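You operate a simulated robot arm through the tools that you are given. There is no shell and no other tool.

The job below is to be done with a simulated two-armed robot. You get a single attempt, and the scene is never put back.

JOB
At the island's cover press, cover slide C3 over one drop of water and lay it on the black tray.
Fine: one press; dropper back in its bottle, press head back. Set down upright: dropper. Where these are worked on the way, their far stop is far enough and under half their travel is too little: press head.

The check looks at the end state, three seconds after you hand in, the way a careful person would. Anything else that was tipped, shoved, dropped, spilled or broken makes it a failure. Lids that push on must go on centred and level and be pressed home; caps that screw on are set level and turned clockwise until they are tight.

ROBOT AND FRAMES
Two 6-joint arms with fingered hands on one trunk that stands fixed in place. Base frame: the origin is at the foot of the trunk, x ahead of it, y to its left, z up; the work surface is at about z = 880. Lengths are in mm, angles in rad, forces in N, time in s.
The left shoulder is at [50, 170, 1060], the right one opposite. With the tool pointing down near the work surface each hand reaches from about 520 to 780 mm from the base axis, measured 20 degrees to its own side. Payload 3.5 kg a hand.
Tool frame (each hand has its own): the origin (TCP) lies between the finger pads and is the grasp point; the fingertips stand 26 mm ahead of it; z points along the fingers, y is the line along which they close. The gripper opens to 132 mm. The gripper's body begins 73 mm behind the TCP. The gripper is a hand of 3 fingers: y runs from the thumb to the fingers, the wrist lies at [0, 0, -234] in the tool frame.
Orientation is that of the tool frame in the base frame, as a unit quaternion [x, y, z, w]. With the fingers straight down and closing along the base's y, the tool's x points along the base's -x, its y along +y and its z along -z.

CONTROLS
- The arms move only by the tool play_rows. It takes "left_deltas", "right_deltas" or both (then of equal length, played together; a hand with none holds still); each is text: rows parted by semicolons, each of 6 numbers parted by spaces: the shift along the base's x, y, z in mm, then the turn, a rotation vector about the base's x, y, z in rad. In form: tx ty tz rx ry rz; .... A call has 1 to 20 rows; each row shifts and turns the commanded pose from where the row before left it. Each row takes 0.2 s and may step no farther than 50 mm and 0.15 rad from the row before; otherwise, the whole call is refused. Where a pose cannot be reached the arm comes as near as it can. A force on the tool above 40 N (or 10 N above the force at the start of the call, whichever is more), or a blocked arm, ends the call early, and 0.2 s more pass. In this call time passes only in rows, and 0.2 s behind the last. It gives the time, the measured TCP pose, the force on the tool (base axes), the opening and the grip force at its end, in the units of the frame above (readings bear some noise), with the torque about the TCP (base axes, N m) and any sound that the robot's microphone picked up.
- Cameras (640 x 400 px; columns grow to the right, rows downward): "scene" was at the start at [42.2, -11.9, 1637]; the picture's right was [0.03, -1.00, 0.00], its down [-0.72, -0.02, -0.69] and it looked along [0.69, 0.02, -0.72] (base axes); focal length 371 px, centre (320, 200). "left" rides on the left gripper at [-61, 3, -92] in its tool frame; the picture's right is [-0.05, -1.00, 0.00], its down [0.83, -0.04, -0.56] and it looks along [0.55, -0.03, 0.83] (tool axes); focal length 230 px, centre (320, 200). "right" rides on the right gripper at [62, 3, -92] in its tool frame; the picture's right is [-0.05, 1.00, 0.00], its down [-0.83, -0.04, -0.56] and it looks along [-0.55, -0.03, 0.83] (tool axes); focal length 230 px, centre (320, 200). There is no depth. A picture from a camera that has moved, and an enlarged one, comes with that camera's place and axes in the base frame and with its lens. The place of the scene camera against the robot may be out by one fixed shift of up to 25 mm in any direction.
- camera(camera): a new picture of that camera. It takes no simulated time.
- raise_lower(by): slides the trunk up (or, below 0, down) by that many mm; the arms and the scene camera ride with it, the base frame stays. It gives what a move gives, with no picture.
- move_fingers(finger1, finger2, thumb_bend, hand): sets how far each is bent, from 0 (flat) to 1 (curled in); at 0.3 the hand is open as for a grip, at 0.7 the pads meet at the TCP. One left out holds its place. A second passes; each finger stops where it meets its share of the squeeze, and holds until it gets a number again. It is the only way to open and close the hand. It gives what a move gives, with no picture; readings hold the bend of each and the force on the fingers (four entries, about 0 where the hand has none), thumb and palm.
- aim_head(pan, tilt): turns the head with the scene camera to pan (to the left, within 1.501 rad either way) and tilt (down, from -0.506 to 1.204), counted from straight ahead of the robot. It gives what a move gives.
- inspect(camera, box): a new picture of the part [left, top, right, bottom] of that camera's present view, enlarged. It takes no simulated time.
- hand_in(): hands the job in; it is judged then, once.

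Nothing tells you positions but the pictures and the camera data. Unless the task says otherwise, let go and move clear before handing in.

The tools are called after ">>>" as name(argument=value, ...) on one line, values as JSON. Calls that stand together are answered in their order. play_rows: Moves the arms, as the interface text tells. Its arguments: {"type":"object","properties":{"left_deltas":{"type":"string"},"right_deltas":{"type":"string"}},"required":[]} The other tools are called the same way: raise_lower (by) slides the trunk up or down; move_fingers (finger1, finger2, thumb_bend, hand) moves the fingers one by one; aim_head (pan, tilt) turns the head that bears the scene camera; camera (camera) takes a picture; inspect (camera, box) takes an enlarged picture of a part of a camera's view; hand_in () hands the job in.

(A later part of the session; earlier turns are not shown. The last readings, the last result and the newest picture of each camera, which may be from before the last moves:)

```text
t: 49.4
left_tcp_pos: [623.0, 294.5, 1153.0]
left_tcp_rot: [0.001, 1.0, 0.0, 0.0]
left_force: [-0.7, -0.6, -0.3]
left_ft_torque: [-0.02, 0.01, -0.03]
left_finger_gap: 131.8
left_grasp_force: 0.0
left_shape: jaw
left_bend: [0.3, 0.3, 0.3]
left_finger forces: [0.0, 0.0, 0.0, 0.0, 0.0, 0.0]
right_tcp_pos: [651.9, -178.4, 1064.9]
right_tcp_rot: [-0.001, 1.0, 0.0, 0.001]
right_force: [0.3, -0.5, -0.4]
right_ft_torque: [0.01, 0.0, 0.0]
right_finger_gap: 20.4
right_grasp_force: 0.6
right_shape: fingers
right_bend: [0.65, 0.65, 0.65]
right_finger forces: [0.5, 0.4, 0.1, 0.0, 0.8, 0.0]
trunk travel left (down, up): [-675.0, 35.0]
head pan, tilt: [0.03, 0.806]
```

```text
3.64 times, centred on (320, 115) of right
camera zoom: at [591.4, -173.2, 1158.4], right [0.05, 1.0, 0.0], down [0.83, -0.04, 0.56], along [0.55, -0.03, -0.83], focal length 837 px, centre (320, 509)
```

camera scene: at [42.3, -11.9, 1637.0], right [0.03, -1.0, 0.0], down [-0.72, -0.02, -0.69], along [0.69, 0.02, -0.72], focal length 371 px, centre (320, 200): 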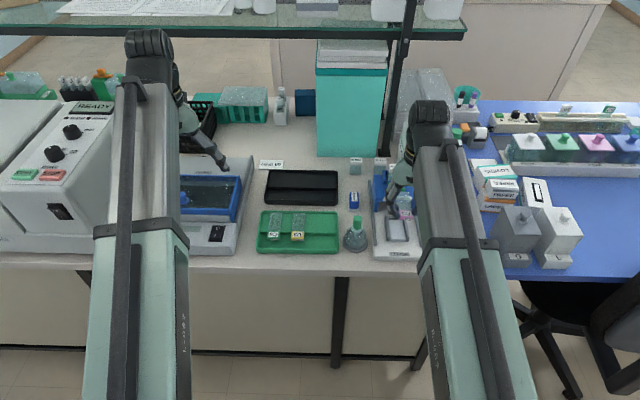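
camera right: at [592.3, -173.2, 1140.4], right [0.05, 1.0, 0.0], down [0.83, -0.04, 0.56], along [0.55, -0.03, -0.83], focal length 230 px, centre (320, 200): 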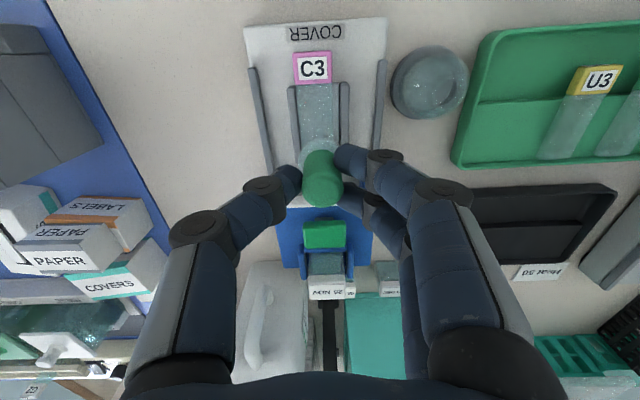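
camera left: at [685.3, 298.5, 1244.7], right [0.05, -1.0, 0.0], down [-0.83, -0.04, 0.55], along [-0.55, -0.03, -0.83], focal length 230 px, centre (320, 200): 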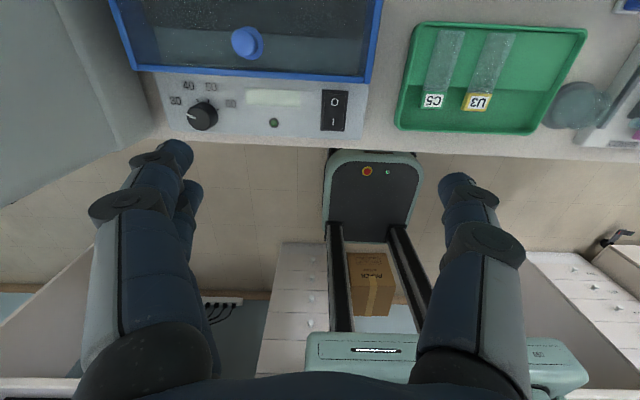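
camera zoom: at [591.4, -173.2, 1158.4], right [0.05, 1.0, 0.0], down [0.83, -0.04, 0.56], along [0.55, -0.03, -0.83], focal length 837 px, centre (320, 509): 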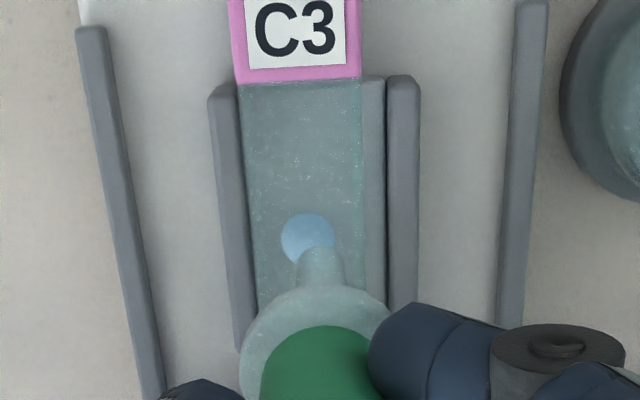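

There is exactly one drop on C3's glass, near (656,-178). I'll retrace the path exactly to bring the dropper back above its bottle.

>>> play_rows(right_deltas="0 0 8 0 0 0;-3 15.2 0 0 0 0;-5 24 0 0 0 0;-5 24 0 0 0 0;-5 24 0 0 0 0;-4 19 0 0 0 0;0 0 0 0 0 0")

>>> inspect(camera="scene", box=[315, 180, 395, 260])

>>> inspect(camera="scene", box=[370, 190, 430, 250])

>>> inspect(camera="right", box=[140, 40, 400, 240])

```text
t: 51.0
left_tcp_pos: [622.7, 295.1, 1153.4]
left_tcp_rot: [-0.001, 1.0, 0.001, 0.0]
left_force: [0.2, -0.1, 0.4]
left_ft_torque: [-0.03, 0.0, 0.01]
left_finger_gap: 132.0
left_grasp_force: 0.0
left_shape: jaw
left_bend: [0.3, 0.3, 0.3]
left_finger forces: [0.0, 0.0, 0.1, 0.0, 0.0, 0.0]
right_tcp_pos: [630.8, -72.1, 1072.6]
right_tcp_rot: [0.0, 1.0, 0.0, 0.001]
right_force: [-0.3, -0.8, 0.4]
right_ft_torque: [0.01, 0.0, -0.01]
right_finger_gap: 20.4
right_grasp_force: 1.2
right_shape: fingers
right_bend: [0.65, 0.65, 0.65]
right_finger forces: [0.5, 0.3, 0.0, 0.0, 0.9, 0.0]
trunk travel left (down, up): [-675.0, 35.0]
head pan, tilt: [0.03, 0.806]
```

```text
5.00 times, centred on (355, 220) of scene
camera zoom: at [42.2, -12.0, 1637.0], right [0.03, -1.0, 0.0], down [-0.72, -0.02, -0.69], along [0.69, 0.02, -0.72], focal length 1855 px, centre (145, 100)
```

zoom: 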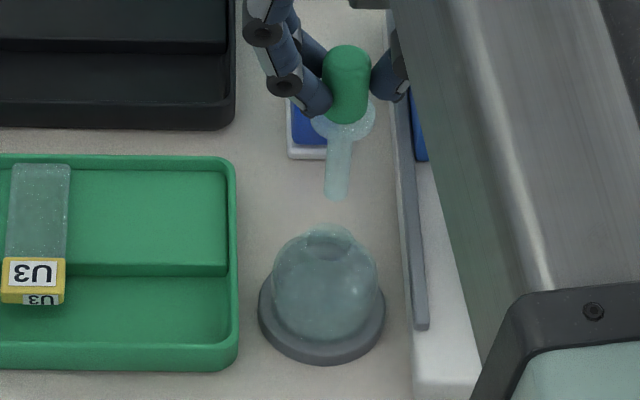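

```text
6.67 times, centred on (400, 220) of scene
camera zoom: at [42.2, -12.0, 1637.0], right [0.03, -1.0, 0.0], down [-0.72, -0.02, -0.69], along [0.69, 0.02, -0.72], focal length 2474 px, centre (-213, 67)
```

zoom: 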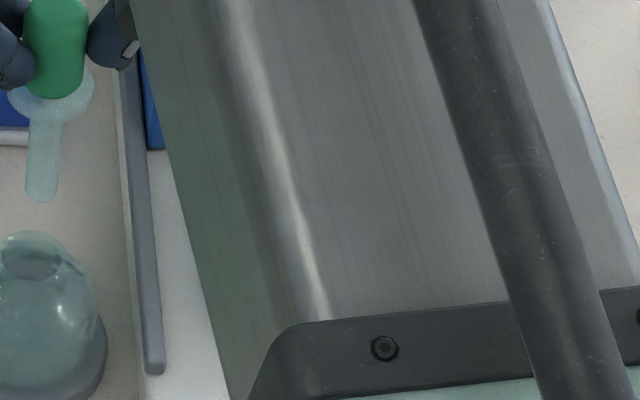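

```text
2.00 times, centred on (270, 140) of right
camera zoom: at [569.8, -68.3, 1165.3], right [0.05, 1.0, 0.0], down [0.83, -0.04, 0.56], along [0.55, -0.03, -0.83], focal length 460 px, centre (420, 320)
```

zoom: 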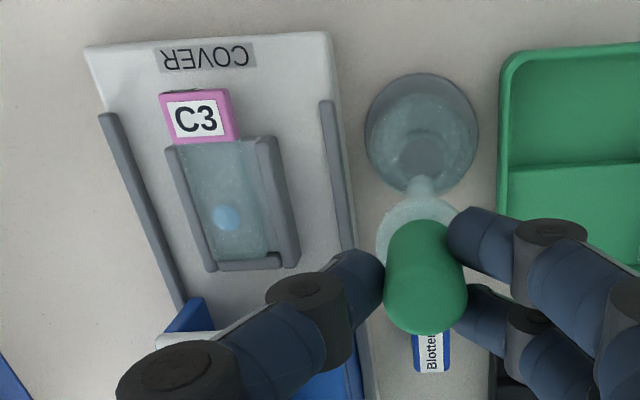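

The dropper is directly above the bottle mouth and the drop on C3 is intact. I'll lower it slowly into the bottle.

>>> play_rows(right_deltas="0 0 -8 0 0 0;0 0 -8 0 0 0;0 0 -8 0 0 0;0 0 -6 0 0 0")

>>> inspect(camera="scene", box=[325, 200, 385, 260])

```text
t: 52.0
left_tcp_pos: [624.4, 295.7, 1152.7]
left_tcp_rot: [0.0, 1.0, 0.001, 0.0]
left_force: [0.0, 0.1, -0.2]
left_ft_torque: [0.02, -0.01, 0.0]
left_finger_gap: 132.0
left_grasp_force: 0.1
left_shape: jaw
left_bend: [0.3, 0.3, 0.3]
left_finger forces: [0.1, 0.0, 0.1, 0.0, 0.0, 0.0]
right_tcp_pos: [631.5, -74.1, 1040.4]
right_tcp_rot: [-0.001, 1.0, 0.0, 0.001]
right_force: [1.1, 0.7, -0.4]
right_ft_torque: [0.03, 0.01, -0.01]
right_finger_gap: 20.2
right_grasp_force: 0.9
right_shape: fingers
right_bend: [0.65, 0.65, 0.65]
right_finger forces: [0.4, 0.3, 0.0, 0.0, 0.8, 0.0]
trunk travel left (down, up): [-675.0, 35.0]
head pan, tilt: [0.03, 0.806]
```

```text
6.67 times, centred on (355, 230) of scene
camera zoom: at [42.2, -11.9, 1637.0], right [0.03, -1.0, 0.0], down [-0.72, -0.02, -0.69], along [0.69, 0.02, -0.72], focal length 2474 px, centre (87, 0)
```

zoom: 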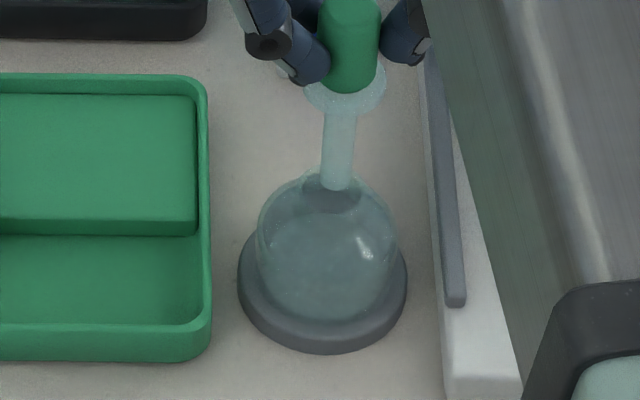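

The tip is entering the mouth. I'll continue down.

>>> play_rows(right_deltas="0 0.5 -6 0 0 0;0 0.3 -7 0 0 0;0 0 -7 0 0 0")

>>> inspect(camera="scene", box=[325, 200, 385, 260])

```text
t: 52.8
left_tcp_pos: [623.5, 295.8, 1153.9]
left_tcp_rot: [0.0, 1.0, -0.001, 0.001]
left_force: [-0.2, 0.3, -0.5]
left_ft_torque: [0.02, -0.02, 0.02]
left_finger_gap: 132.1
left_grasp_force: 0.0
left_shape: jaw
left_bend: [0.3, 0.3, 0.3]
left_finger forces: [0.1, 0.1, 0.0, 0.1, 0.0, 0.0]
right_tcp_pos: [629.9, -71.6, 1022.4]
right_tcp_rot: [0.0, 1.0, 0.0, -0.001]
right_force: [-0.1, 0.2, 0.9]
right_ft_torque: [-0.04, -0.02, -0.01]
right_finger_gap: 20.3
right_grasp_force: 0.9
right_shape: fingers
right_bend: [0.65, 0.65, 0.65]
right_finger forces: [0.5, 0.4, 0.0, 0.1, 0.8, 0.0]
trunk travel left (down, up): [-675.0, 35.0]
head pan, tilt: [0.03, 0.806]
```

```text
6.67 times, centred on (355, 230) of scene
camera zoom: at [42.2, -11.9, 1637.0], right [0.03, -1.0, 0.0], down [-0.72, -0.02, -0.69], along [0.69, 0.02, -0.72], focal length 2474 px, centre (87, 0)
```

zoom: 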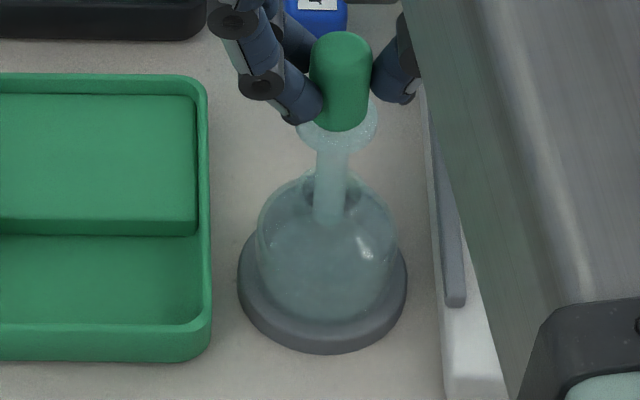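

The tube is inside the bottle. I'll lower the rest of the way until the collar seats.

>>> play_rows(right_deltas="0 0 -7 0 0 0;0 0 -7 0 0 0;0 0 -7 0 0 0;0 0 -7 0 0 0;0 0 -5 0 0 0")

>>> inspect(camera="scene", box=[325, 200, 385, 260])

```text
t: 54.0
left_tcp_pos: [623.2, 293.9, 1152.5]
left_tcp_rot: [0.0, 1.0, 0.0, -0.001]
left_force: [0.1, -0.3, 0.7]
left_ft_torque: [0.0, 0.01, -0.04]
left_finger_gap: 132.2
left_grasp_force: 0.2
left_shape: jaw
left_bend: [0.3, 0.3, 0.3]
left_finger forces: [0.0, 0.0, 0.0, 0.0, 0.0, 0.0]
right_tcp_pos: [631.6, -73.1, 988.9]
right_tcp_rot: [-0.001, 1.0, 0.0, 0.0]
right_force: [0.6, 0.5, -0.1]
right_ft_torque: [0.0, 0.0, -0.02]
right_finger_gap: 20.3
right_grasp_force: 0.4
right_shape: fingers
right_bend: [0.65, 0.65, 0.65]
right_finger forces: [0.4, 0.4, 0.1, 0.0, 0.8, 0.0]
trunk travel left (down, up): [-675.0, 35.0]
head pan, tilt: [0.03, 0.806]
```

```text
6.67 times, centred on (355, 230) of scene
camera zoom: at [42.2, -11.9, 1637.0], right [0.03, -1.0, 0.0], down [-0.72, -0.02, -0.69], along [0.69, 0.02, -0.72], focal length 2474 px, centre (87, 0)
```

zoom: 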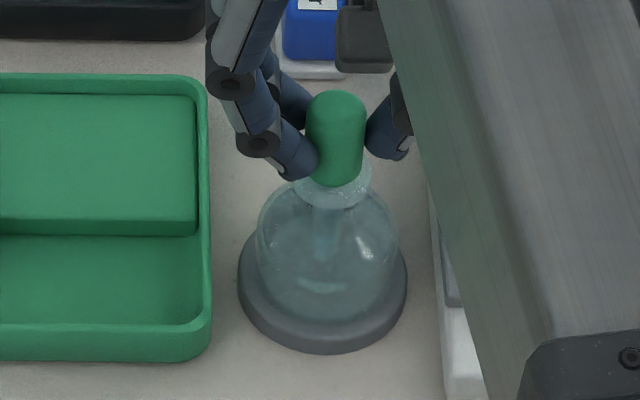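

About 5–6 mm remain before it is seated as it was originally.

>>> play_rows(right_deltas="0 0 -2 0 0 0;0 0 -2 0 0 0;0 0 -1.5 0 0 0")

>>> inspect(camera="scene", box=[325, 200, 385, 260])

```text
t: 54.8
left_tcp_pos: [624.1, 294.5, 1154.3]
left_tcp_rot: [0.0, 1.0, 0.0, 0.0]
left_force: [-0.3, -0.5, -0.3]
left_ft_torque: [0.01, 0.01, 0.0]
left_finger_gap: 131.9
left_grasp_force: 0.1
left_shape: jaw
left_bend: [0.3, 0.3, 0.3]
left_finger forces: [0.1, 0.0, 0.0, 0.0, 0.0, 0.0]
right_tcp_pos: [630.6, -71.6, 984.5]
right_tcp_rot: [0.0, 1.0, 0.0, 0.0]
right_force: [-0.4, 0.0, 1.2]
right_ft_torque: [-0.01, 0.01, -0.02]
right_finger_gap: 20.2
right_grasp_force: 0.9
right_shape: fingers
right_bend: [0.65, 0.65, 0.65]
right_finger forces: [0.5, 0.4, 0.0, 0.0, 1.1, 0.0]
trunk travel left (down, up): [-675.0, 35.0]
head pan, tilt: [0.03, 0.806]
```

```text
6.67 times, centred on (355, 230) of scene
camera zoom: at [42.1, -11.9, 1637.1], right [0.03, -1.0, 0.0], down [-0.72, -0.02, -0.69], along [0.69, 0.02, -0.72], focal length 2474 px, centre (87, 0)
```

zoom: 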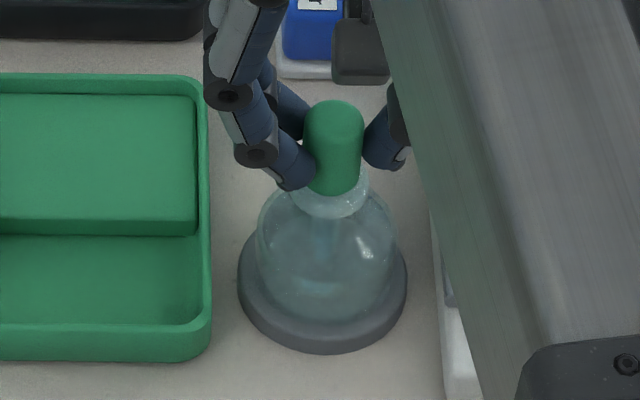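

The dropper is seated at its original height. I'll release gently and check that it stands upright.

>>> play_rows(right_deltas="0 -0.7 -0.7 0 0 0")

>>> move_fingers(hand="right", finger1=0.6, finger2=0.6, thumb_bend=0.6)

>>> inspect(camera="scene", box=[325, 200, 385, 260])

>>> inspect(camera="right", box=[220, 100, 420, 260])

```text
t: 55.2
left_tcp_pos: [623.4, 294.6, 1152.4]
left_tcp_rot: [0.0, 1.0, 0.0, 0.0]
left_force: [0.6, 1.1, 0.5]
left_ft_torque: [-0.01, 0.0, -0.02]
left_finger_gap: 131.8
left_grasp_force: 0.0
left_shape: jaw
left_bend: [0.3, 0.3, 0.3]
left_finger forces: [0.0, 0.0, 0.0, 0.1, 0.0, 0.0]
right_tcp_pos: [630.6, -72.3, 983.7]
right_tcp_rot: [0.0, 1.0, 0.0, -0.001]
right_force: [0.0, -1.3, 1.6]
right_ft_torque: [-0.02, 0.02, 0.0]
right_finger_gap: 19.9
right_grasp_force: 1.4
right_shape: fingers
right_bend: [0.65, 0.66, 0.65]
right_finger forces: [0.6, 0.4, 0.1, 0.0, 1.4, 0.0]
trunk travel left (down, up): [-675.0, 35.0]
head pan, tilt: [0.03, 0.806]
```

```text
t: 56.2
left_tcp_pos: [623.8, 294.7, 1152.4]
left_tcp_rot: [0.0, 1.0, 0.001, 0.001]
left_force: [-0.2, -0.2, 0.5]
left_ft_torque: [0.03, 0.0, 0.01]
left_finger_gap: 131.9
left_grasp_force: 0.0
left_shape: jaw
left_bend: [0.3, 0.3, 0.3]
left_finger forces: [0.0, 0.0, 0.0, 0.1, 0.1, 0.0]
right_tcp_pos: [631.2, -72.0, 982.3]
right_tcp_rot: [0.0, 1.0, -0.001, 0.0]
right_force: [0.2, -0.1, -0.1]
right_ft_torque: [0.02, 0.01, 0.01]
right_finger_gap: 34.1
right_grasp_force: 0.0
right_shape: fingers
right_bend: [0.6, 0.6, 0.6]
right_finger forces: [0.1, 0.0, 0.0, 0.0, 0.0, 0.1]
trunk travel left (down, up): [-675.0, 35.0]
head pan, tilt: [0.03, 0.806]
```

```text
6.67 times, centred on (355, 230) of scene
camera zoom: at [42.2, -11.8, 1637.0], right [0.03, -1.0, 0.0], down [-0.72, -0.02, -0.69], along [0.69, 0.02, -0.72], focal length 2474 px, centre (87, 0)
```

zoom: 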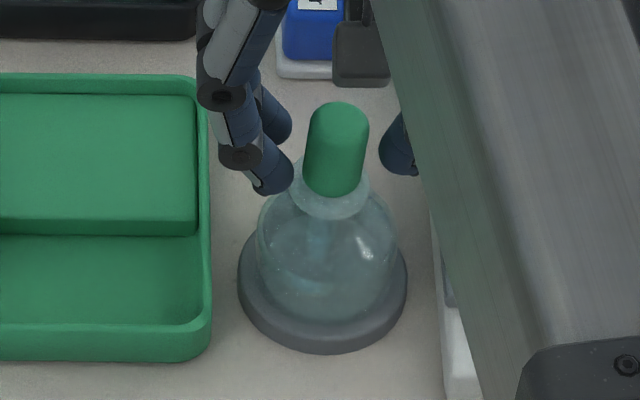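

```text
2.50 times, centred on (320, 180) of right
camera zoom: at [569.0, -67.2, 1076.2], right [0.05, 1.0, 0.0], down [0.83, -0.04, 0.56], along [0.55, -0.03, -0.83], focal length 575 px, centre (320, 250)
```

zoom: 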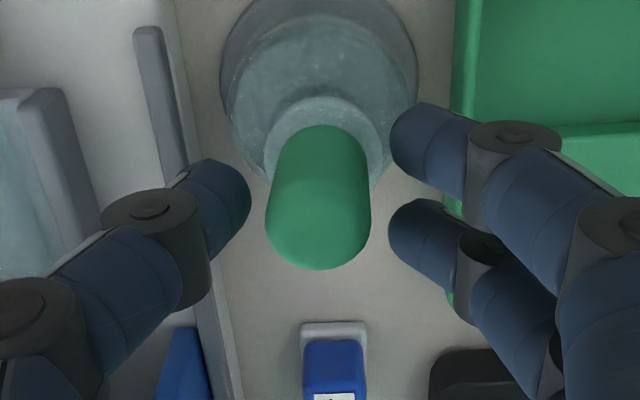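

The dropper stands upright in its bottle. Now for the press head: I'll rise and move over the press to study the handle and green button.

>>> play_rows(right_deltas="0 0 25 0 0 0;0 0 35 0 0 0;0 0 35 0 0 0;5 -35 0 0 0 0;5 -35 0 0 0 0;5 -35 0 0 0 0")

>>> camera(camera="right")

>>> inspect(camera="right", box=[240, 150, 400, 310])

>>> inspect(camera="scene", box=[365, 155, 425, 215])

>>> inspect(camera="scene", box=[325, 200, 385, 260])

```text
t: 57.6
left_tcp_pos: [622.0, 294.5, 1154.2]
left_tcp_rot: [0.0, 1.0, -0.001, 0.0]
left_force: [0.2, 0.6, -0.1]
left_ft_torque: [-0.01, 0.0, 0.0]
left_finger_gap: 131.7
left_grasp_force: 0.1
left_shape: jaw
left_bend: [0.3, 0.3, 0.3]
left_finger forces: [0.1, 0.1, 0.1, 0.0, 0.0, 0.1]
right_tcp_pos: [645.8, -178.6, 1079.5]
right_tcp_rot: [-0.001, 1.0, 0.001, 0.0]
right_force: [0.3, 0.4, 0.8]
right_ft_torque: [0.08, 0.0, -0.02]
right_finger_gap: 34.7
right_grasp_force: 0.0
right_shape: fingers
right_bend: [0.6, 0.6, 0.6]
right_finger forces: [0.0, 0.0, 0.0, 0.0, 0.1, 0.0]
trunk travel left (down, up): [-675.0, 35.0]
head pan, tilt: [0.03, 0.806]
```

```text
taken
camera right: at [584.6, -174.1, 1172.1], right [0.05, 1.0, 0.0], down [0.83, -0.04, 0.56], along [0.55, -0.03, -0.83], focal length 230 px, centre (320, 200)
```

right: 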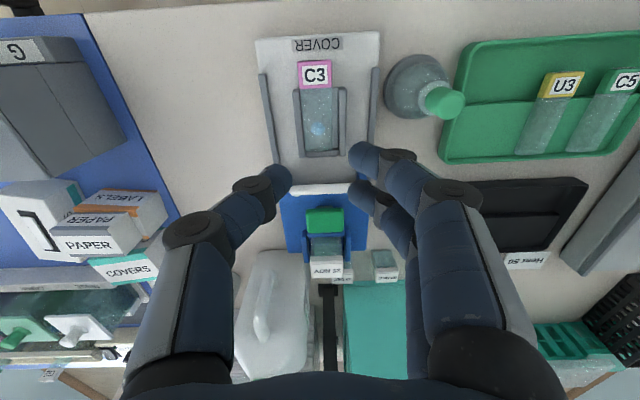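

```text
2.50 times, centred on (320, 230) of right
camera zoom: at [584.6, -174.1, 1172.1], right [0.05, 1.0, 0.0], down [0.83, -0.04, 0.56], along [0.55, -0.03, -0.83], focal length 575 px, centre (320, 125)
```

zoom: 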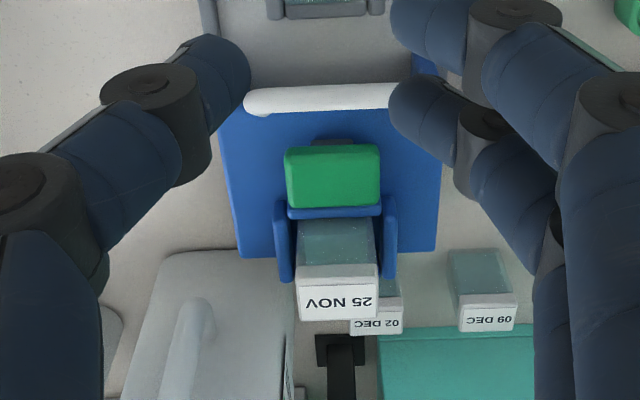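

```text
6.67 times, centred on (395, 185) of scene
camera zoom: at [42.3, -12.5, 1637.0], right [0.03, -1.0, 0.0], down [-0.72, -0.02, -0.69], along [0.69, 0.02, -0.72], focal length 2474 px, centre (-180, 300)
```

zoom: 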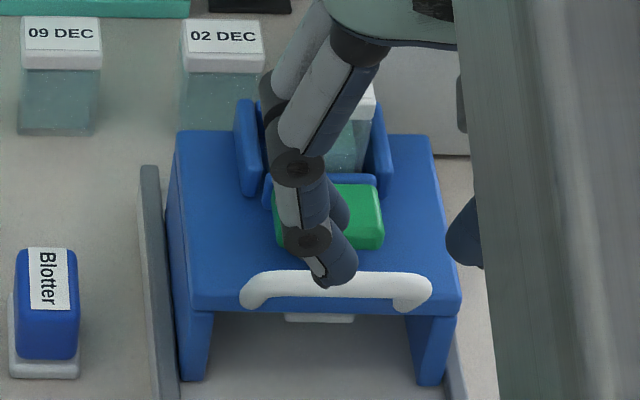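

```text
6.67 times, centred on (355, 230) of scene
camera zoom: at [42.3, -12.5, 1637.0], right [0.03, -1.0, 0.0], down [-0.72, -0.02, -0.69], along [0.69, 0.02, -0.72], focal length 2474 px, centre (87, 0)
```

zoom: 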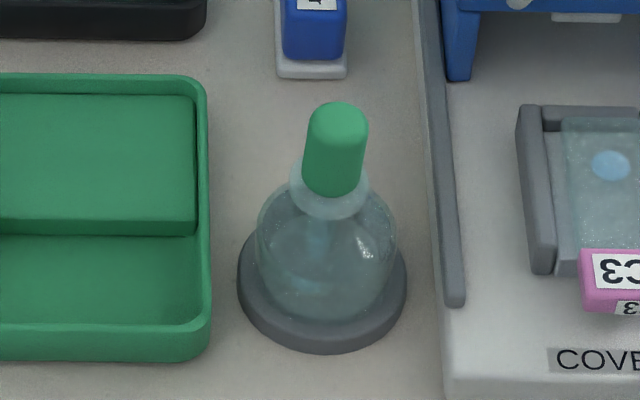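

I'll yaw the hand by -90° so the fingers close fore-and-aft across the handle, which also gives a side view of the handle.

>>> play_rows(right_deltas="0 0 0 0 0 -0.14;0 0 0 0 0 -0.14;0 0 0 0 0 -0.14;0 0 0 0 0 -0.14;0 0 0 0 0 -0.14;0 0 0 0 0 -0.14;0 0 0 0 0 -0.14;0 0 0 0 0 -0.14;0 0 0 0 0 -0.14;0 0 0 0 0 -0.14;0 0 0 0 0 -0.14;0 0 0 0 0 -0.0308")

>>> camera(camera="right")

>>> camera(camera="scene")

```text
t: 60.2
left_tcp_pos: [623.9, 295.0, 1153.1]
left_tcp_rot: [-0.001, 1.0, 0.0, 0.0]
left_force: [-0.7, 0.3, -0.2]
left_ft_torque: [0.03, 0.01, 0.04]
left_finger_gap: 132.1
left_grasp_force: 0.0
left_shape: jaw
left_bend: [0.3, 0.3, 0.3]
left_finger forces: [0.1, 0.0, 0.0, 0.0, 0.1, 0.0]
right_tcp_pos: [644.8, -177.2, 1078.7]
right_tcp_rot: [0.708, 0.707, 0.001, -0.001]
right_force: [-0.4, -0.4, -0.1]
right_ft_torque: [0.0, 0.02, 0.01]
right_finger_gap: 34.4
right_grasp_force: 0.2
right_shape: fingers
right_bend: [0.6, 0.6, 0.6]
right_finger forces: [0.0, 0.0, 0.0, 0.0, 0.1, 0.0]
trunk travel left (down, up): [-675.0, 35.0]
head pan, tilt: [0.03, 0.806]
```

```text
taken
camera right: at [649.0, -114.2, 1170.9], right [1.0, -0.05, 0.0], down [-0.04, -0.83, 0.56], along [-0.03, -0.55, -0.83], focal length 230 px, centre (320, 200)
```

right: 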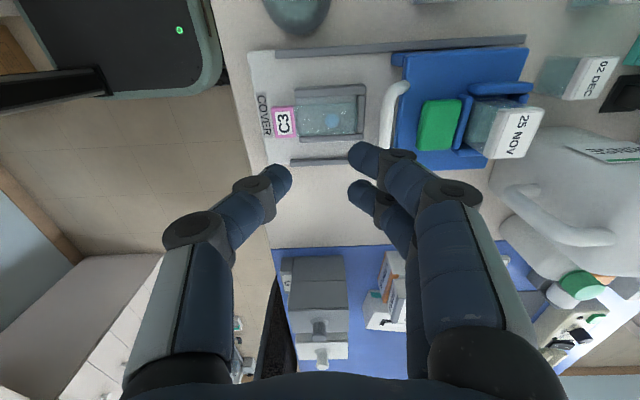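

```text
taken
camera scene: at [42.2, -11.9, 1637.0], right [0.03, -1.0, 0.0], down [-0.72, -0.02, -0.69], along [0.69, 0.02, -0.72], focal length 371 px, centre (320, 200)
```

scene: 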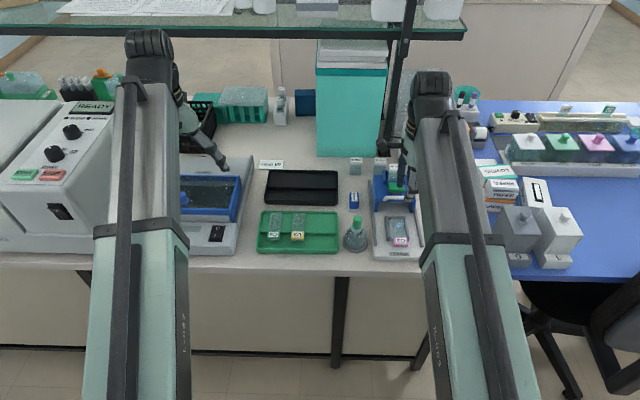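

The yaw worked, and the camera now looks sideways across the press. I'll zoom in on the handle and button.

>>> inspect(camera="right", box=[240, 30, 560, 190])

>>> inspect(camera="right", box=[350, 60, 480, 170])

```text
2.00 times, centred on (400, 110) of right
camera zoom: at [649.0, -114.2, 1170.9], right [1.0, -0.05, 0.0], down [-0.04, -0.83, 0.56], along [-0.03, -0.55, -0.83], focal length 460 px, centre (160, 380)
```

zoom: 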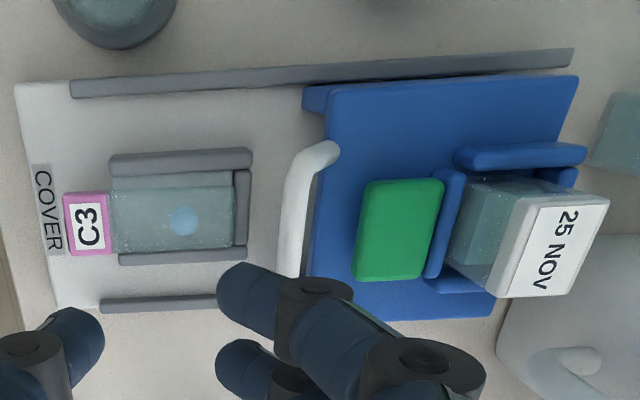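

```text
3.64 times, centred on (415, 115) of right
camera zoom: at [649.0, -114.2, 1170.9], right [1.0, -0.05, 0.0], down [-0.04, -0.83, 0.56], along [-0.03, -0.55, -0.83], focal length 837 px, centre (-26, 509)
```

zoom: 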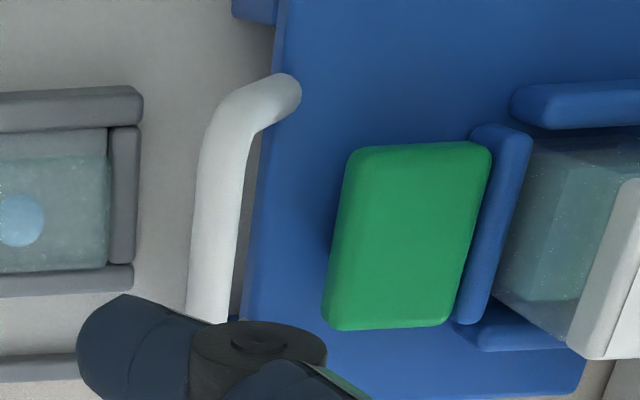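

The handle is a horizontal bar standing in front of the carriage plate, with free space behind it before the green button. I'll lower closer to pin down its exact height.

>>> play_rows(right_deltas="25 0 -10 0 0 0;25 0 -20 0 0 0;5 0 -20 0 0 0")

>>> camera(camera="right")

>>> inspect(camera="right", box=[240, 60, 420, 220])

>>> inspect(camera="scene", box=[365, 155, 425, 215])

```text
t: 61.0
left_tcp_pos: [624.0, 294.1, 1152.3]
left_tcp_rot: [0.0, 1.0, -0.001, -0.001]
left_force: [-0.6, 0.0, -0.4]
left_ft_torque: [0.02, 0.02, 0.01]
left_finger_gap: 132.0
left_grasp_force: 0.0
left_shape: jaw
left_bend: [0.3, 0.3, 0.3]
left_finger forces: [0.0, 0.0, 0.0, 0.1, 0.0, 0.0]
right_tcp_pos: [700.0, -176.9, 1026.9]
right_tcp_rot: [0.707, 0.707, 0.0, 0.0]
right_force: [0.4, 0.1, -0.1]
right_ft_torque: [-0.01, -0.01, 0.01]
right_finger_gap: 34.6
right_grasp_force: 0.0
right_shape: fingers
right_bend: [0.6, 0.6, 0.6]
right_finger forces: [0.0, 0.0, 0.1, 0.1, 0.0, 0.1]
trunk travel left (down, up): [-675.0, 35.0]
head pan, tilt: [0.03, 0.806]
```

```text
taken
camera right: at [703.2, -114.2, 1119.7], right [1.0, -0.05, 0.0], down [-0.04, -0.83, 0.56], along [-0.03, -0.55, -0.83], focal length 230 px, centre (320, 200)
```

right: 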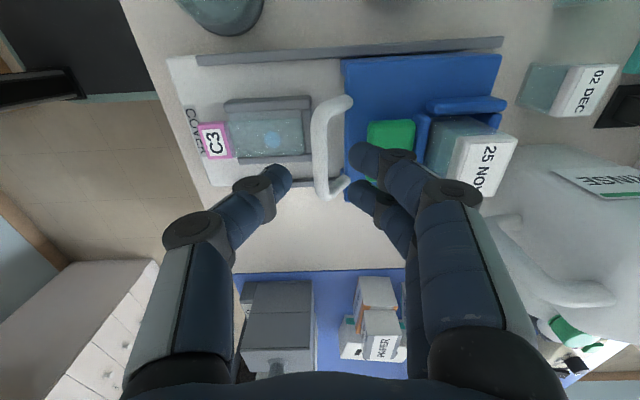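

```text
2.50 times, centred on (330, 140) of right
camera zoom: at [703.2, -114.2, 1119.7], right [1.0, -0.05, 0.0], down [-0.04, -0.83, 0.56], along [-0.03, -0.55, -0.83], focal length 575 px, centre (295, 350)
```

zoom: 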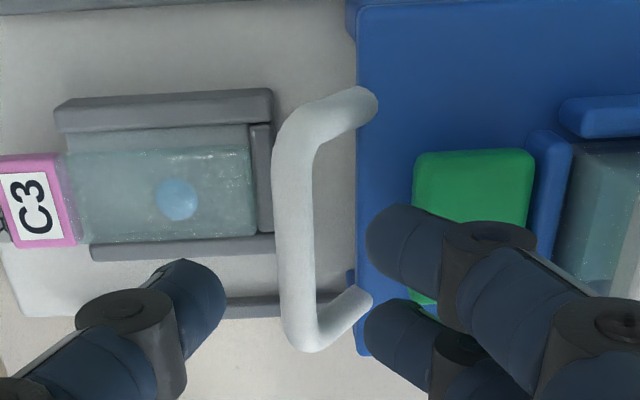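

```text
6.67 times, centred on (395, 185) of scene
camera zoom: at [42.3, -11.9, 1637.0], right [0.03, -1.0, 0.0], down [-0.72, -0.02, -0.69], along [0.69, 0.02, -0.72], focal length 2474 px, centre (-180, 300)
```

zoom: 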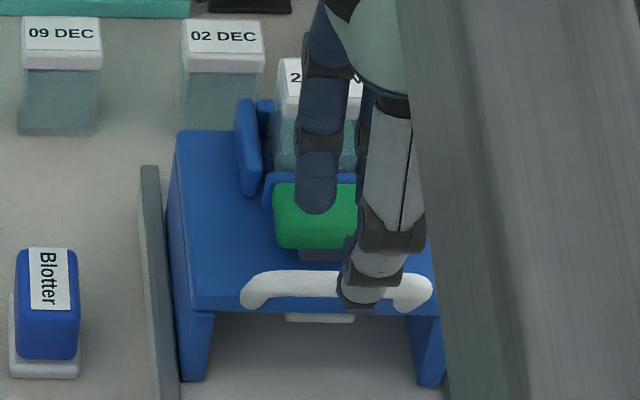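

Triangulating from several views puts the handle bar at x≈700, z≈977, free-standing above and in front of the plate. The hand is directly over it, so I'll lower with the fingers straddling it.

>>> play_rows(right_deltas="0 -1 -10 0 0 0;0 0 -8 0 0 0;0 0 -7 0 0 0")

>>> inspect(camera="right", box=[220, 80, 420, 240])

>>> inspect(camera="scene", box=[365, 155, 425, 215])

```text
t: 61.8
left_tcp_pos: [623.3, 294.4, 1152.9]
left_tcp_rot: [0.0, 1.0, 0.0, 0.0]
left_force: [0.0, 0.2, -0.2]
left_ft_torque: [-0.04, 0.01, -0.03]
left_finger_gap: 132.0
left_grasp_force: 0.1
left_shape: jaw
left_bend: [0.3, 0.3, 0.3]
left_finger forces: [0.0, 0.1, 0.0, 0.0, 0.0, 0.1]
right_tcp_pos: [700.7, -180.0, 1002.3]
right_tcp_rot: [0.707, 0.707, 0.0, 0.0]
right_force: [-0.6, -0.1, 1.0]
right_ft_torque: [-0.03, 0.02, -0.01]
right_finger_gap: 34.3
right_grasp_force: 0.0
right_shape: fingers
right_bend: [0.6, 0.6, 0.6]
right_finger forces: [0.0, 0.0, 0.1, 0.1, 0.0, 0.0]
trunk travel left (down, up): [-675.0, 35.0]
head pan, tilt: [0.03, 0.806]
```

```text
2.50 times, centred on (320, 160) of right
camera zoom: at [703.6, -116.0, 1095.8], right [1.0, -0.05, 0.0], down [-0.04, -0.83, 0.56], along [-0.03, -0.55, -0.83], focal length 575 px, centre (320, 300)
```

zoom: 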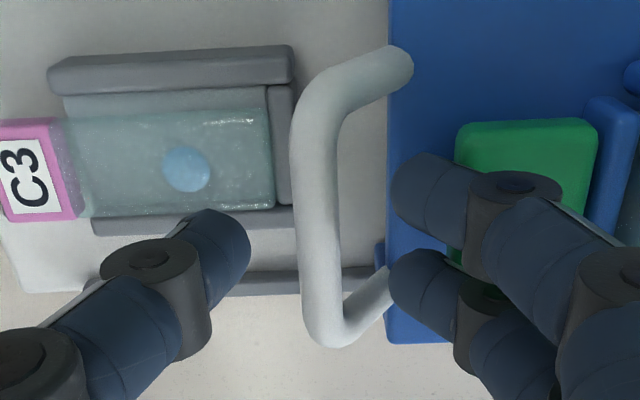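

```text
6.67 times, centred on (395, 185) of scene
camera zoom: at [42.3, -11.9, 1637.0], right [0.03, -1.0, 0.0], down [-0.72, -0.02, -0.69], along [0.69, 0.02, -0.72], focal length 2474 px, centre (-180, 300)
```

zoom: 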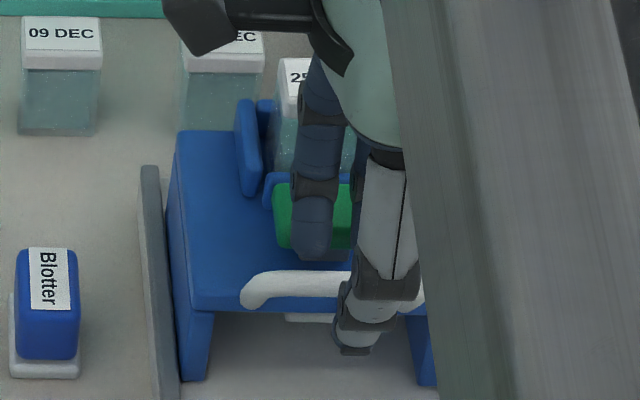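

The bar is centred between the thumb and fingers. I'll lower another 12 mm and close gently on it.

>>> play_rows(right_deltas="0 0 -6 0 0 0;0 0 -6 0 0 0")

>>> move_fingers(hand="right", finger1=0.66, finger2=0.66, thumb_bend=0.66)

>>> inspect(camera="right", box=[220, 80, 420, 240])

>>> inspect(camera="scene", box=[365, 155, 425, 215])

```text
t: 62.4
left_tcp_pos: [622.1, 294.4, 1154.1]
left_tcp_rot: [0.0, 1.0, 0.0, 0.0]
left_force: [0.4, -0.4, -0.1]
left_ft_torque: [0.01, -0.01, 0.01]
left_finger_gap: 131.9
left_grasp_force: 0.1
left_shape: jaw
left_bend: [0.3, 0.3, 0.3]
left_finger forces: [0.0, 0.0, 0.0, 0.0, 0.0, 0.0]
right_tcp_pos: [699.7, -178.5, 990.9]
right_tcp_rot: [0.707, 0.707, 0.001, 0.0]
right_force: [-2.2, -0.6, 4.8]
right_ft_torque: [-0.03, -0.08, -0.01]
right_finger_gap: 33.0
right_grasp_force: 2.4
right_shape: fingers
right_bend: [0.61, 0.61, 0.6]
right_finger forces: [2.3, 2.4, 0.0, 0.1, 0.1, 0.0]
trunk travel left (down, up): [-675.0, 35.0]
head pan, tilt: [0.03, 0.806]
```

```text
t: 63.4
left_tcp_pos: [623.3, 294.5, 1153.1]
left_tcp_rot: [0.0, 1.0, 0.0, 0.0]
left_force: [0.2, 0.1, 0.0]
left_ft_torque: [0.02, 0.04, -0.02]
left_finger_gap: 132.2
left_grasp_force: 0.2
left_shape: jaw
left_bend: [0.3, 0.3, 0.3]
left_finger forces: [0.0, 0.0, 0.0, 0.0, 0.1, 0.0]
right_tcp_pos: [701.3, -178.5, 992.2]
right_tcp_rot: [0.707, 0.707, 0.0, 0.0]
right_force: [-0.1, -0.3, 0.6]
right_ft_torque: [0.01, 0.01, 0.04]
right_finger_gap: 17.1
right_grasp_force: 0.1
right_shape: fingers
right_bend: [0.66, 0.66, 0.66]
right_finger forces: [0.0, 0.0, 0.0, 0.0, 0.0, 0.0]
trunk travel left (down, up): [-675.0, 35.0]
head pan, tilt: [0.03, 0.806]
```

```text
2.50 times, centred on (320, 160) of right
camera zoom: at [703.5, -115.5, 1084.1], right [1.0, -0.05, 0.0], down [-0.04, -0.83, 0.56], along [-0.03, -0.55, -0.83], focal length 575 px, centre (320, 300)
```

zoom: 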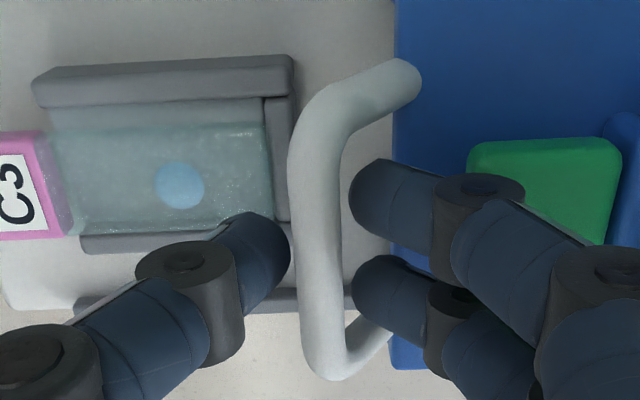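

```text
6.67 times, centred on (395, 185) of scene
camera zoom: at [42.3, -11.9, 1637.0], right [0.03, -1.0, 0.0], down [-0.72, -0.02, -0.69], along [0.69, 0.02, -0.72], focal length 2474 px, centre (-180, 300)
```

zoom: 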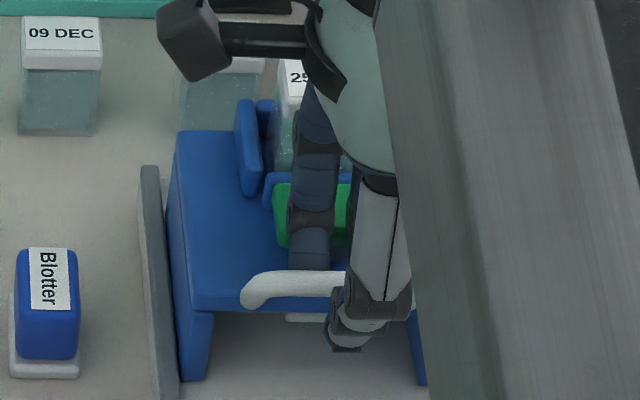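

The fingers are behind the bar and the thumb is in front. I'll close a bit more until they grip it.

>>> move_fingers(hand="right", finger1=0.7, finger2=0.7, thumb_bend=0.7)

>>> inspect(camera="right", box=[220, 80, 420, 240])

```text
t: 64.4
left_tcp_pos: [623.1, 294.4, 1153.2]
left_tcp_rot: [-0.001, 1.0, 0.0, 0.001]
left_force: [0.1, 0.0, -0.1]
left_ft_torque: [-0.02, -0.04, 0.02]
left_finger_gap: 132.0
left_grasp_force: 0.1
left_shape: jaw
left_bend: [0.3, 0.3, 0.3]
left_finger forces: [0.0, 0.1, 0.0, 0.0, 0.0, 0.1]
right_tcp_pos: [702.5, -178.8, 990.9]
right_tcp_rot: [0.707, 0.707, 0.0, 0.0]
right_force: [0.4, 0.0, -1.6]
right_ft_torque: [-0.01, 0.03, -0.02]
right_finger_gap: 9.2
right_grasp_force: 1.5
right_shape: fingers
right_bend: [0.69, 0.69, 0.69]
right_finger forces: [0.7, 1.0, 0.0, 0.0, 1.6, 0.0]
trunk travel left (down, up): [-675.0, 35.0]
head pan, tilt: [0.03, 0.806]
```

```text
2.50 times, centred on (320, 160) of right
camera zoom: at [703.5, -115.5, 1084.1], right [1.0, -0.05, 0.0], down [-0.04, -0.83, 0.56], along [-0.03, -0.55, -0.83], focal length 575 px, centre (320, 300)
```

zoom: 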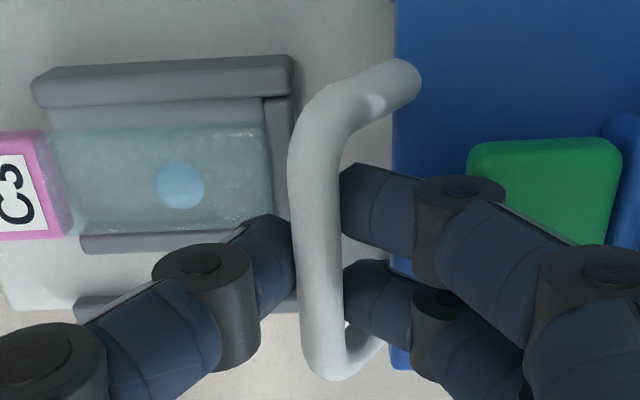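

The handle bar is held. I'll pull the press head toward the robot slowly.

>>> play_rows(right_deltas="-5 0 0 0 0 0;-8 0 0 0 0 0;-8 0 0 0 0 0")

>>> inspect(camera="right", box=[160, 40, 480, 240])

>>> inspect(camera="scene", box=[355, 150, 435, 250])

```text
t: 65.2
left_tcp_pos: [622.9, 294.7, 1152.4]
left_tcp_rot: [-0.001, 1.0, 0.002, 0.0]
left_force: [0.1, -0.5, 0.0]
left_ft_torque: [-0.02, -0.01, -0.03]
left_finger_gap: 132.1
left_grasp_force: 0.0
left_shape: jaw
left_bend: [0.3, 0.3, 0.3]
left_finger forces: [0.1, 0.0, 0.1, 0.1, 0.1, 0.0]
right_tcp_pos: [679.1, -178.6, 991.2]
right_tcp_rot: [0.707, 0.707, 0.001, -0.001]
right_force: [0.4, -0.9, -1.7]
right_ft_torque: [0.0, 0.0, 0.01]
right_finger_gap: 9.1
right_grasp_force: 1.5
right_shape: fingers
right_bend: [0.69, 0.68, 0.69]
right_finger forces: [0.9, 1.2, 0.1, 0.1, 1.5, 0.1]
trunk travel left (down, up): [-675.0, 35.0]
head pan, tilt: [0.03, 0.806]
```

```text
2.00 times, centred on (320, 140) of right
camera zoom: at [682.7, -115.4, 1084.0], right [1.0, -0.05, 0.0], down [-0.04, -0.83, 0.56], along [-0.03, -0.55, -0.83], focal length 460 px, centre (320, 320)
```

zoom: 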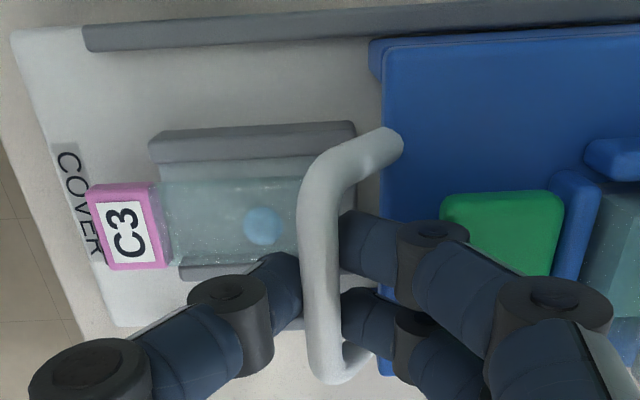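

```text
4.00 times, centred on (395, 200) of scene
camera zoom: at [42.3, -12.0, 1637.0], right [0.03, -1.0, 0.0], down [-0.72, -0.02, -0.69], along [0.69, 0.02, -0.72], focal length 1484 px, centre (20, 200)
```

zoom: 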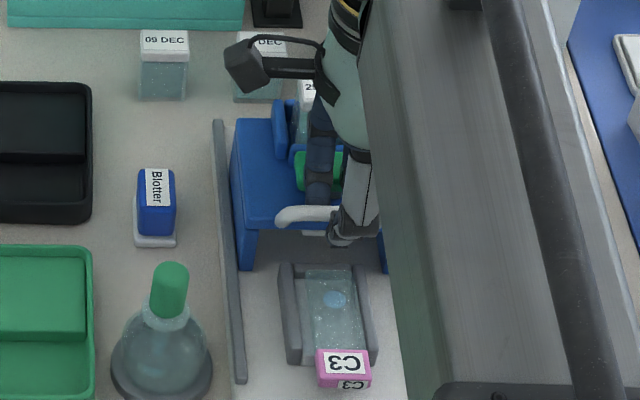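

The carriage follows smoothly with almost no resistance. I'll keep pulling.

>>> play_rows(right_deltas="-8 0 0 0 0 0;-8 0 0 0 0 0;-8 0 0 0 0 0;-8 0 0 0 0 0")

>>> inspect(camera="right", box=[160, 40, 480, 240])

>>> inspect(camera="scene", box=[355, 150, 435, 250])

```text
t: 66.2
left_tcp_pos: [623.9, 294.2, 1153.1]
left_tcp_rot: [0.0, 1.0, 0.0, 0.001]
left_force: [-0.5, 0.5, -0.3]
left_ft_torque: [-0.03, 0.01, -0.01]
left_finger_gap: 132.2
left_grasp_force: 0.0
left_shape: jaw
left_bend: [0.3, 0.3, 0.3]
left_finger forces: [0.0, 0.0, 0.0, 0.0, 0.0, 0.1]
right_tcp_pos: [647.2, -177.9, 989.5]
right_tcp_rot: [0.708, 0.707, -0.001, 0.0]
right_force: [0.8, -0.5, -0.3]
right_ft_torque: [0.0, -0.03, -0.03]
right_finger_gap: 9.0
right_grasp_force: 1.5
right_shape: fingers
right_bend: [0.69, 0.68, 0.69]
right_finger forces: [0.8, 1.0, 0.0, 0.0, 1.2, 0.1]
trunk travel left (down, up): [-675.0, 35.0]
head pan, tilt: [0.03, 0.806]
```

```text
2.00 times, centred on (320, 140) of right
camera zoom: at [650.8, -115.3, 1083.7], right [1.0, -0.05, 0.0], down [-0.04, -0.83, 0.56], along [-0.03, -0.55, -0.83], focal length 460 px, centre (320, 320)
```

zoom: 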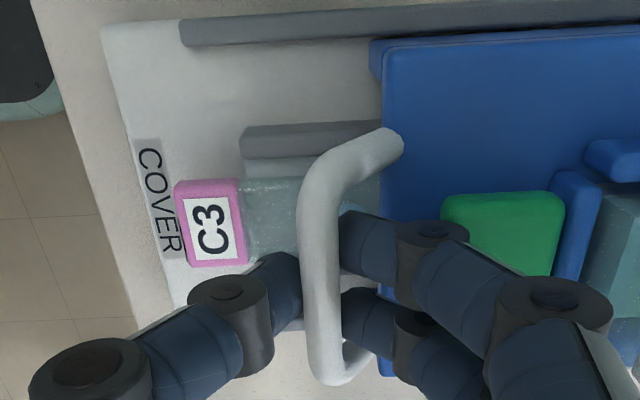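

```text
4.00 times, centred on (395, 200) of scene
camera zoom: at [42.3, -12.0, 1637.0], right [0.03, -1.0, 0.0], down [-0.72, -0.02, -0.69], along [0.69, 0.02, -0.72], focal length 1484 px, centre (20, 200)
```

zoom: 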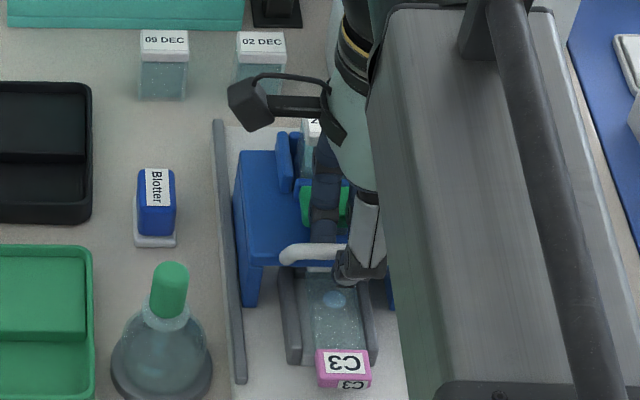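

It has moved about 55 mm with no stop yet. I'll continue.

>>> play_rows(right_deltas="-7 0 0 0 0 0;-7 0 0 0 0 0;-6 0 0 0 0 0;-5 0 0 0 0 0")

>>> inspect(camera="right", box=[160, 40, 480, 240])

>>> inspect(camera="scene", box=[355, 150, 435, 250])

```text
t: 67.2
left_tcp_pos: [624.5, 296.1, 1152.2]
left_tcp_rot: [0.0, 1.0, 0.0, 0.0]
left_force: [0.0, -0.1, -0.8]
left_ft_torque: [-0.01, -0.02, -0.01]
left_finger_gap: 132.0
left_grasp_force: 0.0
left_shape: jaw
left_bend: [0.3, 0.3, 0.3]
left_finger forces: [0.0, 0.1, 0.1, 0.0, 0.0, 0.1]
right_tcp_pos: [622.7, -177.6, 990.8]
right_tcp_rot: [0.707, 0.707, 0.0, 0.0]
right_force: [1.8, -0.7, -0.8]
right_ft_torque: [-0.06, 0.03, 0.0]
right_finger_gap: 8.8
right_grasp_force: 1.7
right_shape: fingers
right_bend: [0.69, 0.68, 0.69]
right_finger forces: [1.0, 1.2, 0.0, 0.0, 1.3, 0.0]
trunk travel left (down, up): [-675.0, 35.0]
head pan, tilt: [0.03, 0.806]
```

```text
2.00 times, centred on (320, 140) of right
camera zoom: at [625.9, -115.2, 1083.8], right [1.0, -0.05, 0.0], down [-0.04, -0.83, 0.56], along [-0.03, -0.55, -0.83], focal length 460 px, centre (320, 320)
```

zoom: 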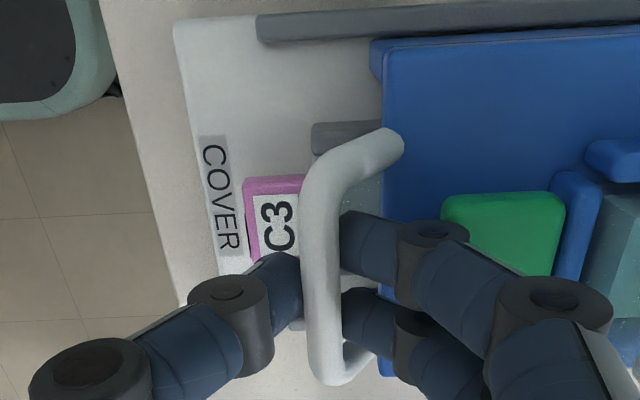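

```text
4.00 times, centred on (395, 200) of scene
camera zoom: at [42.4, -11.9, 1637.0], right [0.03, -1.0, 0.0], down [-0.72, -0.02, -0.69], along [0.69, 0.02, -0.72], focal length 1484 px, centre (20, 200)
```

zoom: 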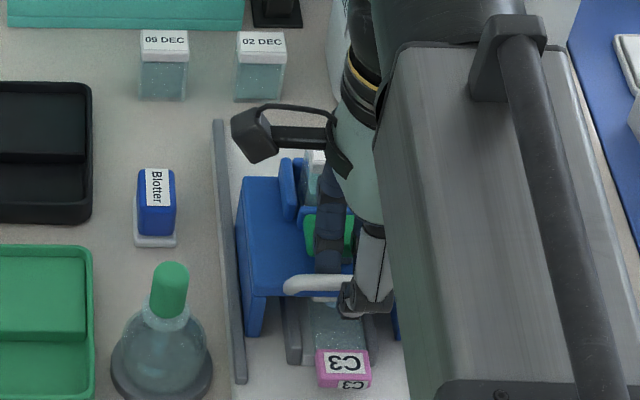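

It has moved 80 mm. I'll continue in smaller steps to find the far stop.

>>> play_rows(right_deltas="-5 0 0 0 0 0;-5 0 0 0 0 0;-4 0 0 0 0 0;-3 0 0 0 0 0")

>>> inspect(camera="right", box=[160, 40, 480, 240])

>>> inspect(camera="scene", box=[355, 150, 435, 250])

```text
t: 68.2
left_tcp_pos: [624.0, 295.0, 1153.1]
left_tcp_rot: [0.0, 1.0, -0.001, 0.0]
left_force: [-0.2, -0.3, 0.2]
left_ft_torque: [-0.02, -0.01, 0.04]
left_finger_gap: 132.0
left_grasp_force: 0.0
left_shape: jaw
left_bend: [0.3, 0.3, 0.3]
left_finger forces: [0.0, 0.0, 0.0, 0.0, 0.0, 0.1]
right_tcp_pos: [606.2, -179.1, 991.0]
right_tcp_rot: [0.707, 0.707, 0.0, 0.0]
right_force: [7.5, 0.6, -1.1]
right_ft_torque: [0.0, -0.07, 0.02]
right_finger_gap: 10.3
right_grasp_force: 3.0
right_shape: fingers
right_bend: [0.67, 0.67, 0.7]
right_finger forces: [2.6, 3.0, 0.0, 0.0, 0.0, 0.0]
trunk travel left (down, up): [-675.0, 35.0]
head pan, tilt: [0.03, 0.806]
```

```text
2.00 times, centred on (320, 140) of right
camera zoom: at [609.8, -115.7, 1083.6], right [1.0, -0.05, 0.0], down [-0.04, -0.83, 0.56], along [-0.03, -0.55, -0.83], focal length 460 px, centre (320, 320)
```

zoom: 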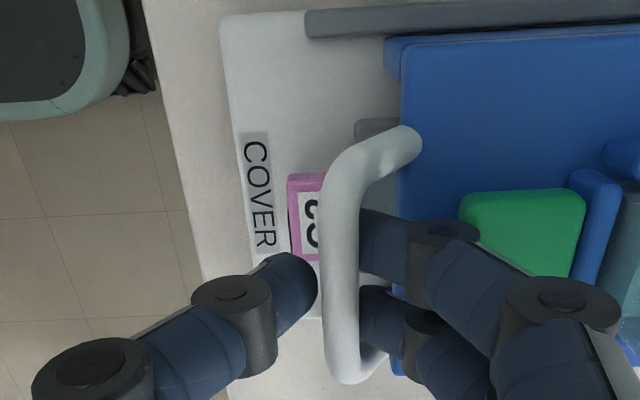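

```text
4.00 times, centred on (395, 200) of scene
camera zoom: at [43.2, -11.8, 1637.0], right [0.03, -1.0, 0.0], down [-0.72, -0.02, -0.69], along [0.69, 0.02, -0.72], focal length 1484 px, centre (20, 200)
```

zoom: 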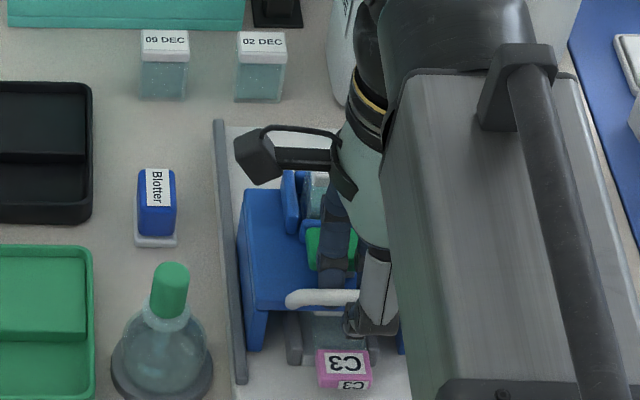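

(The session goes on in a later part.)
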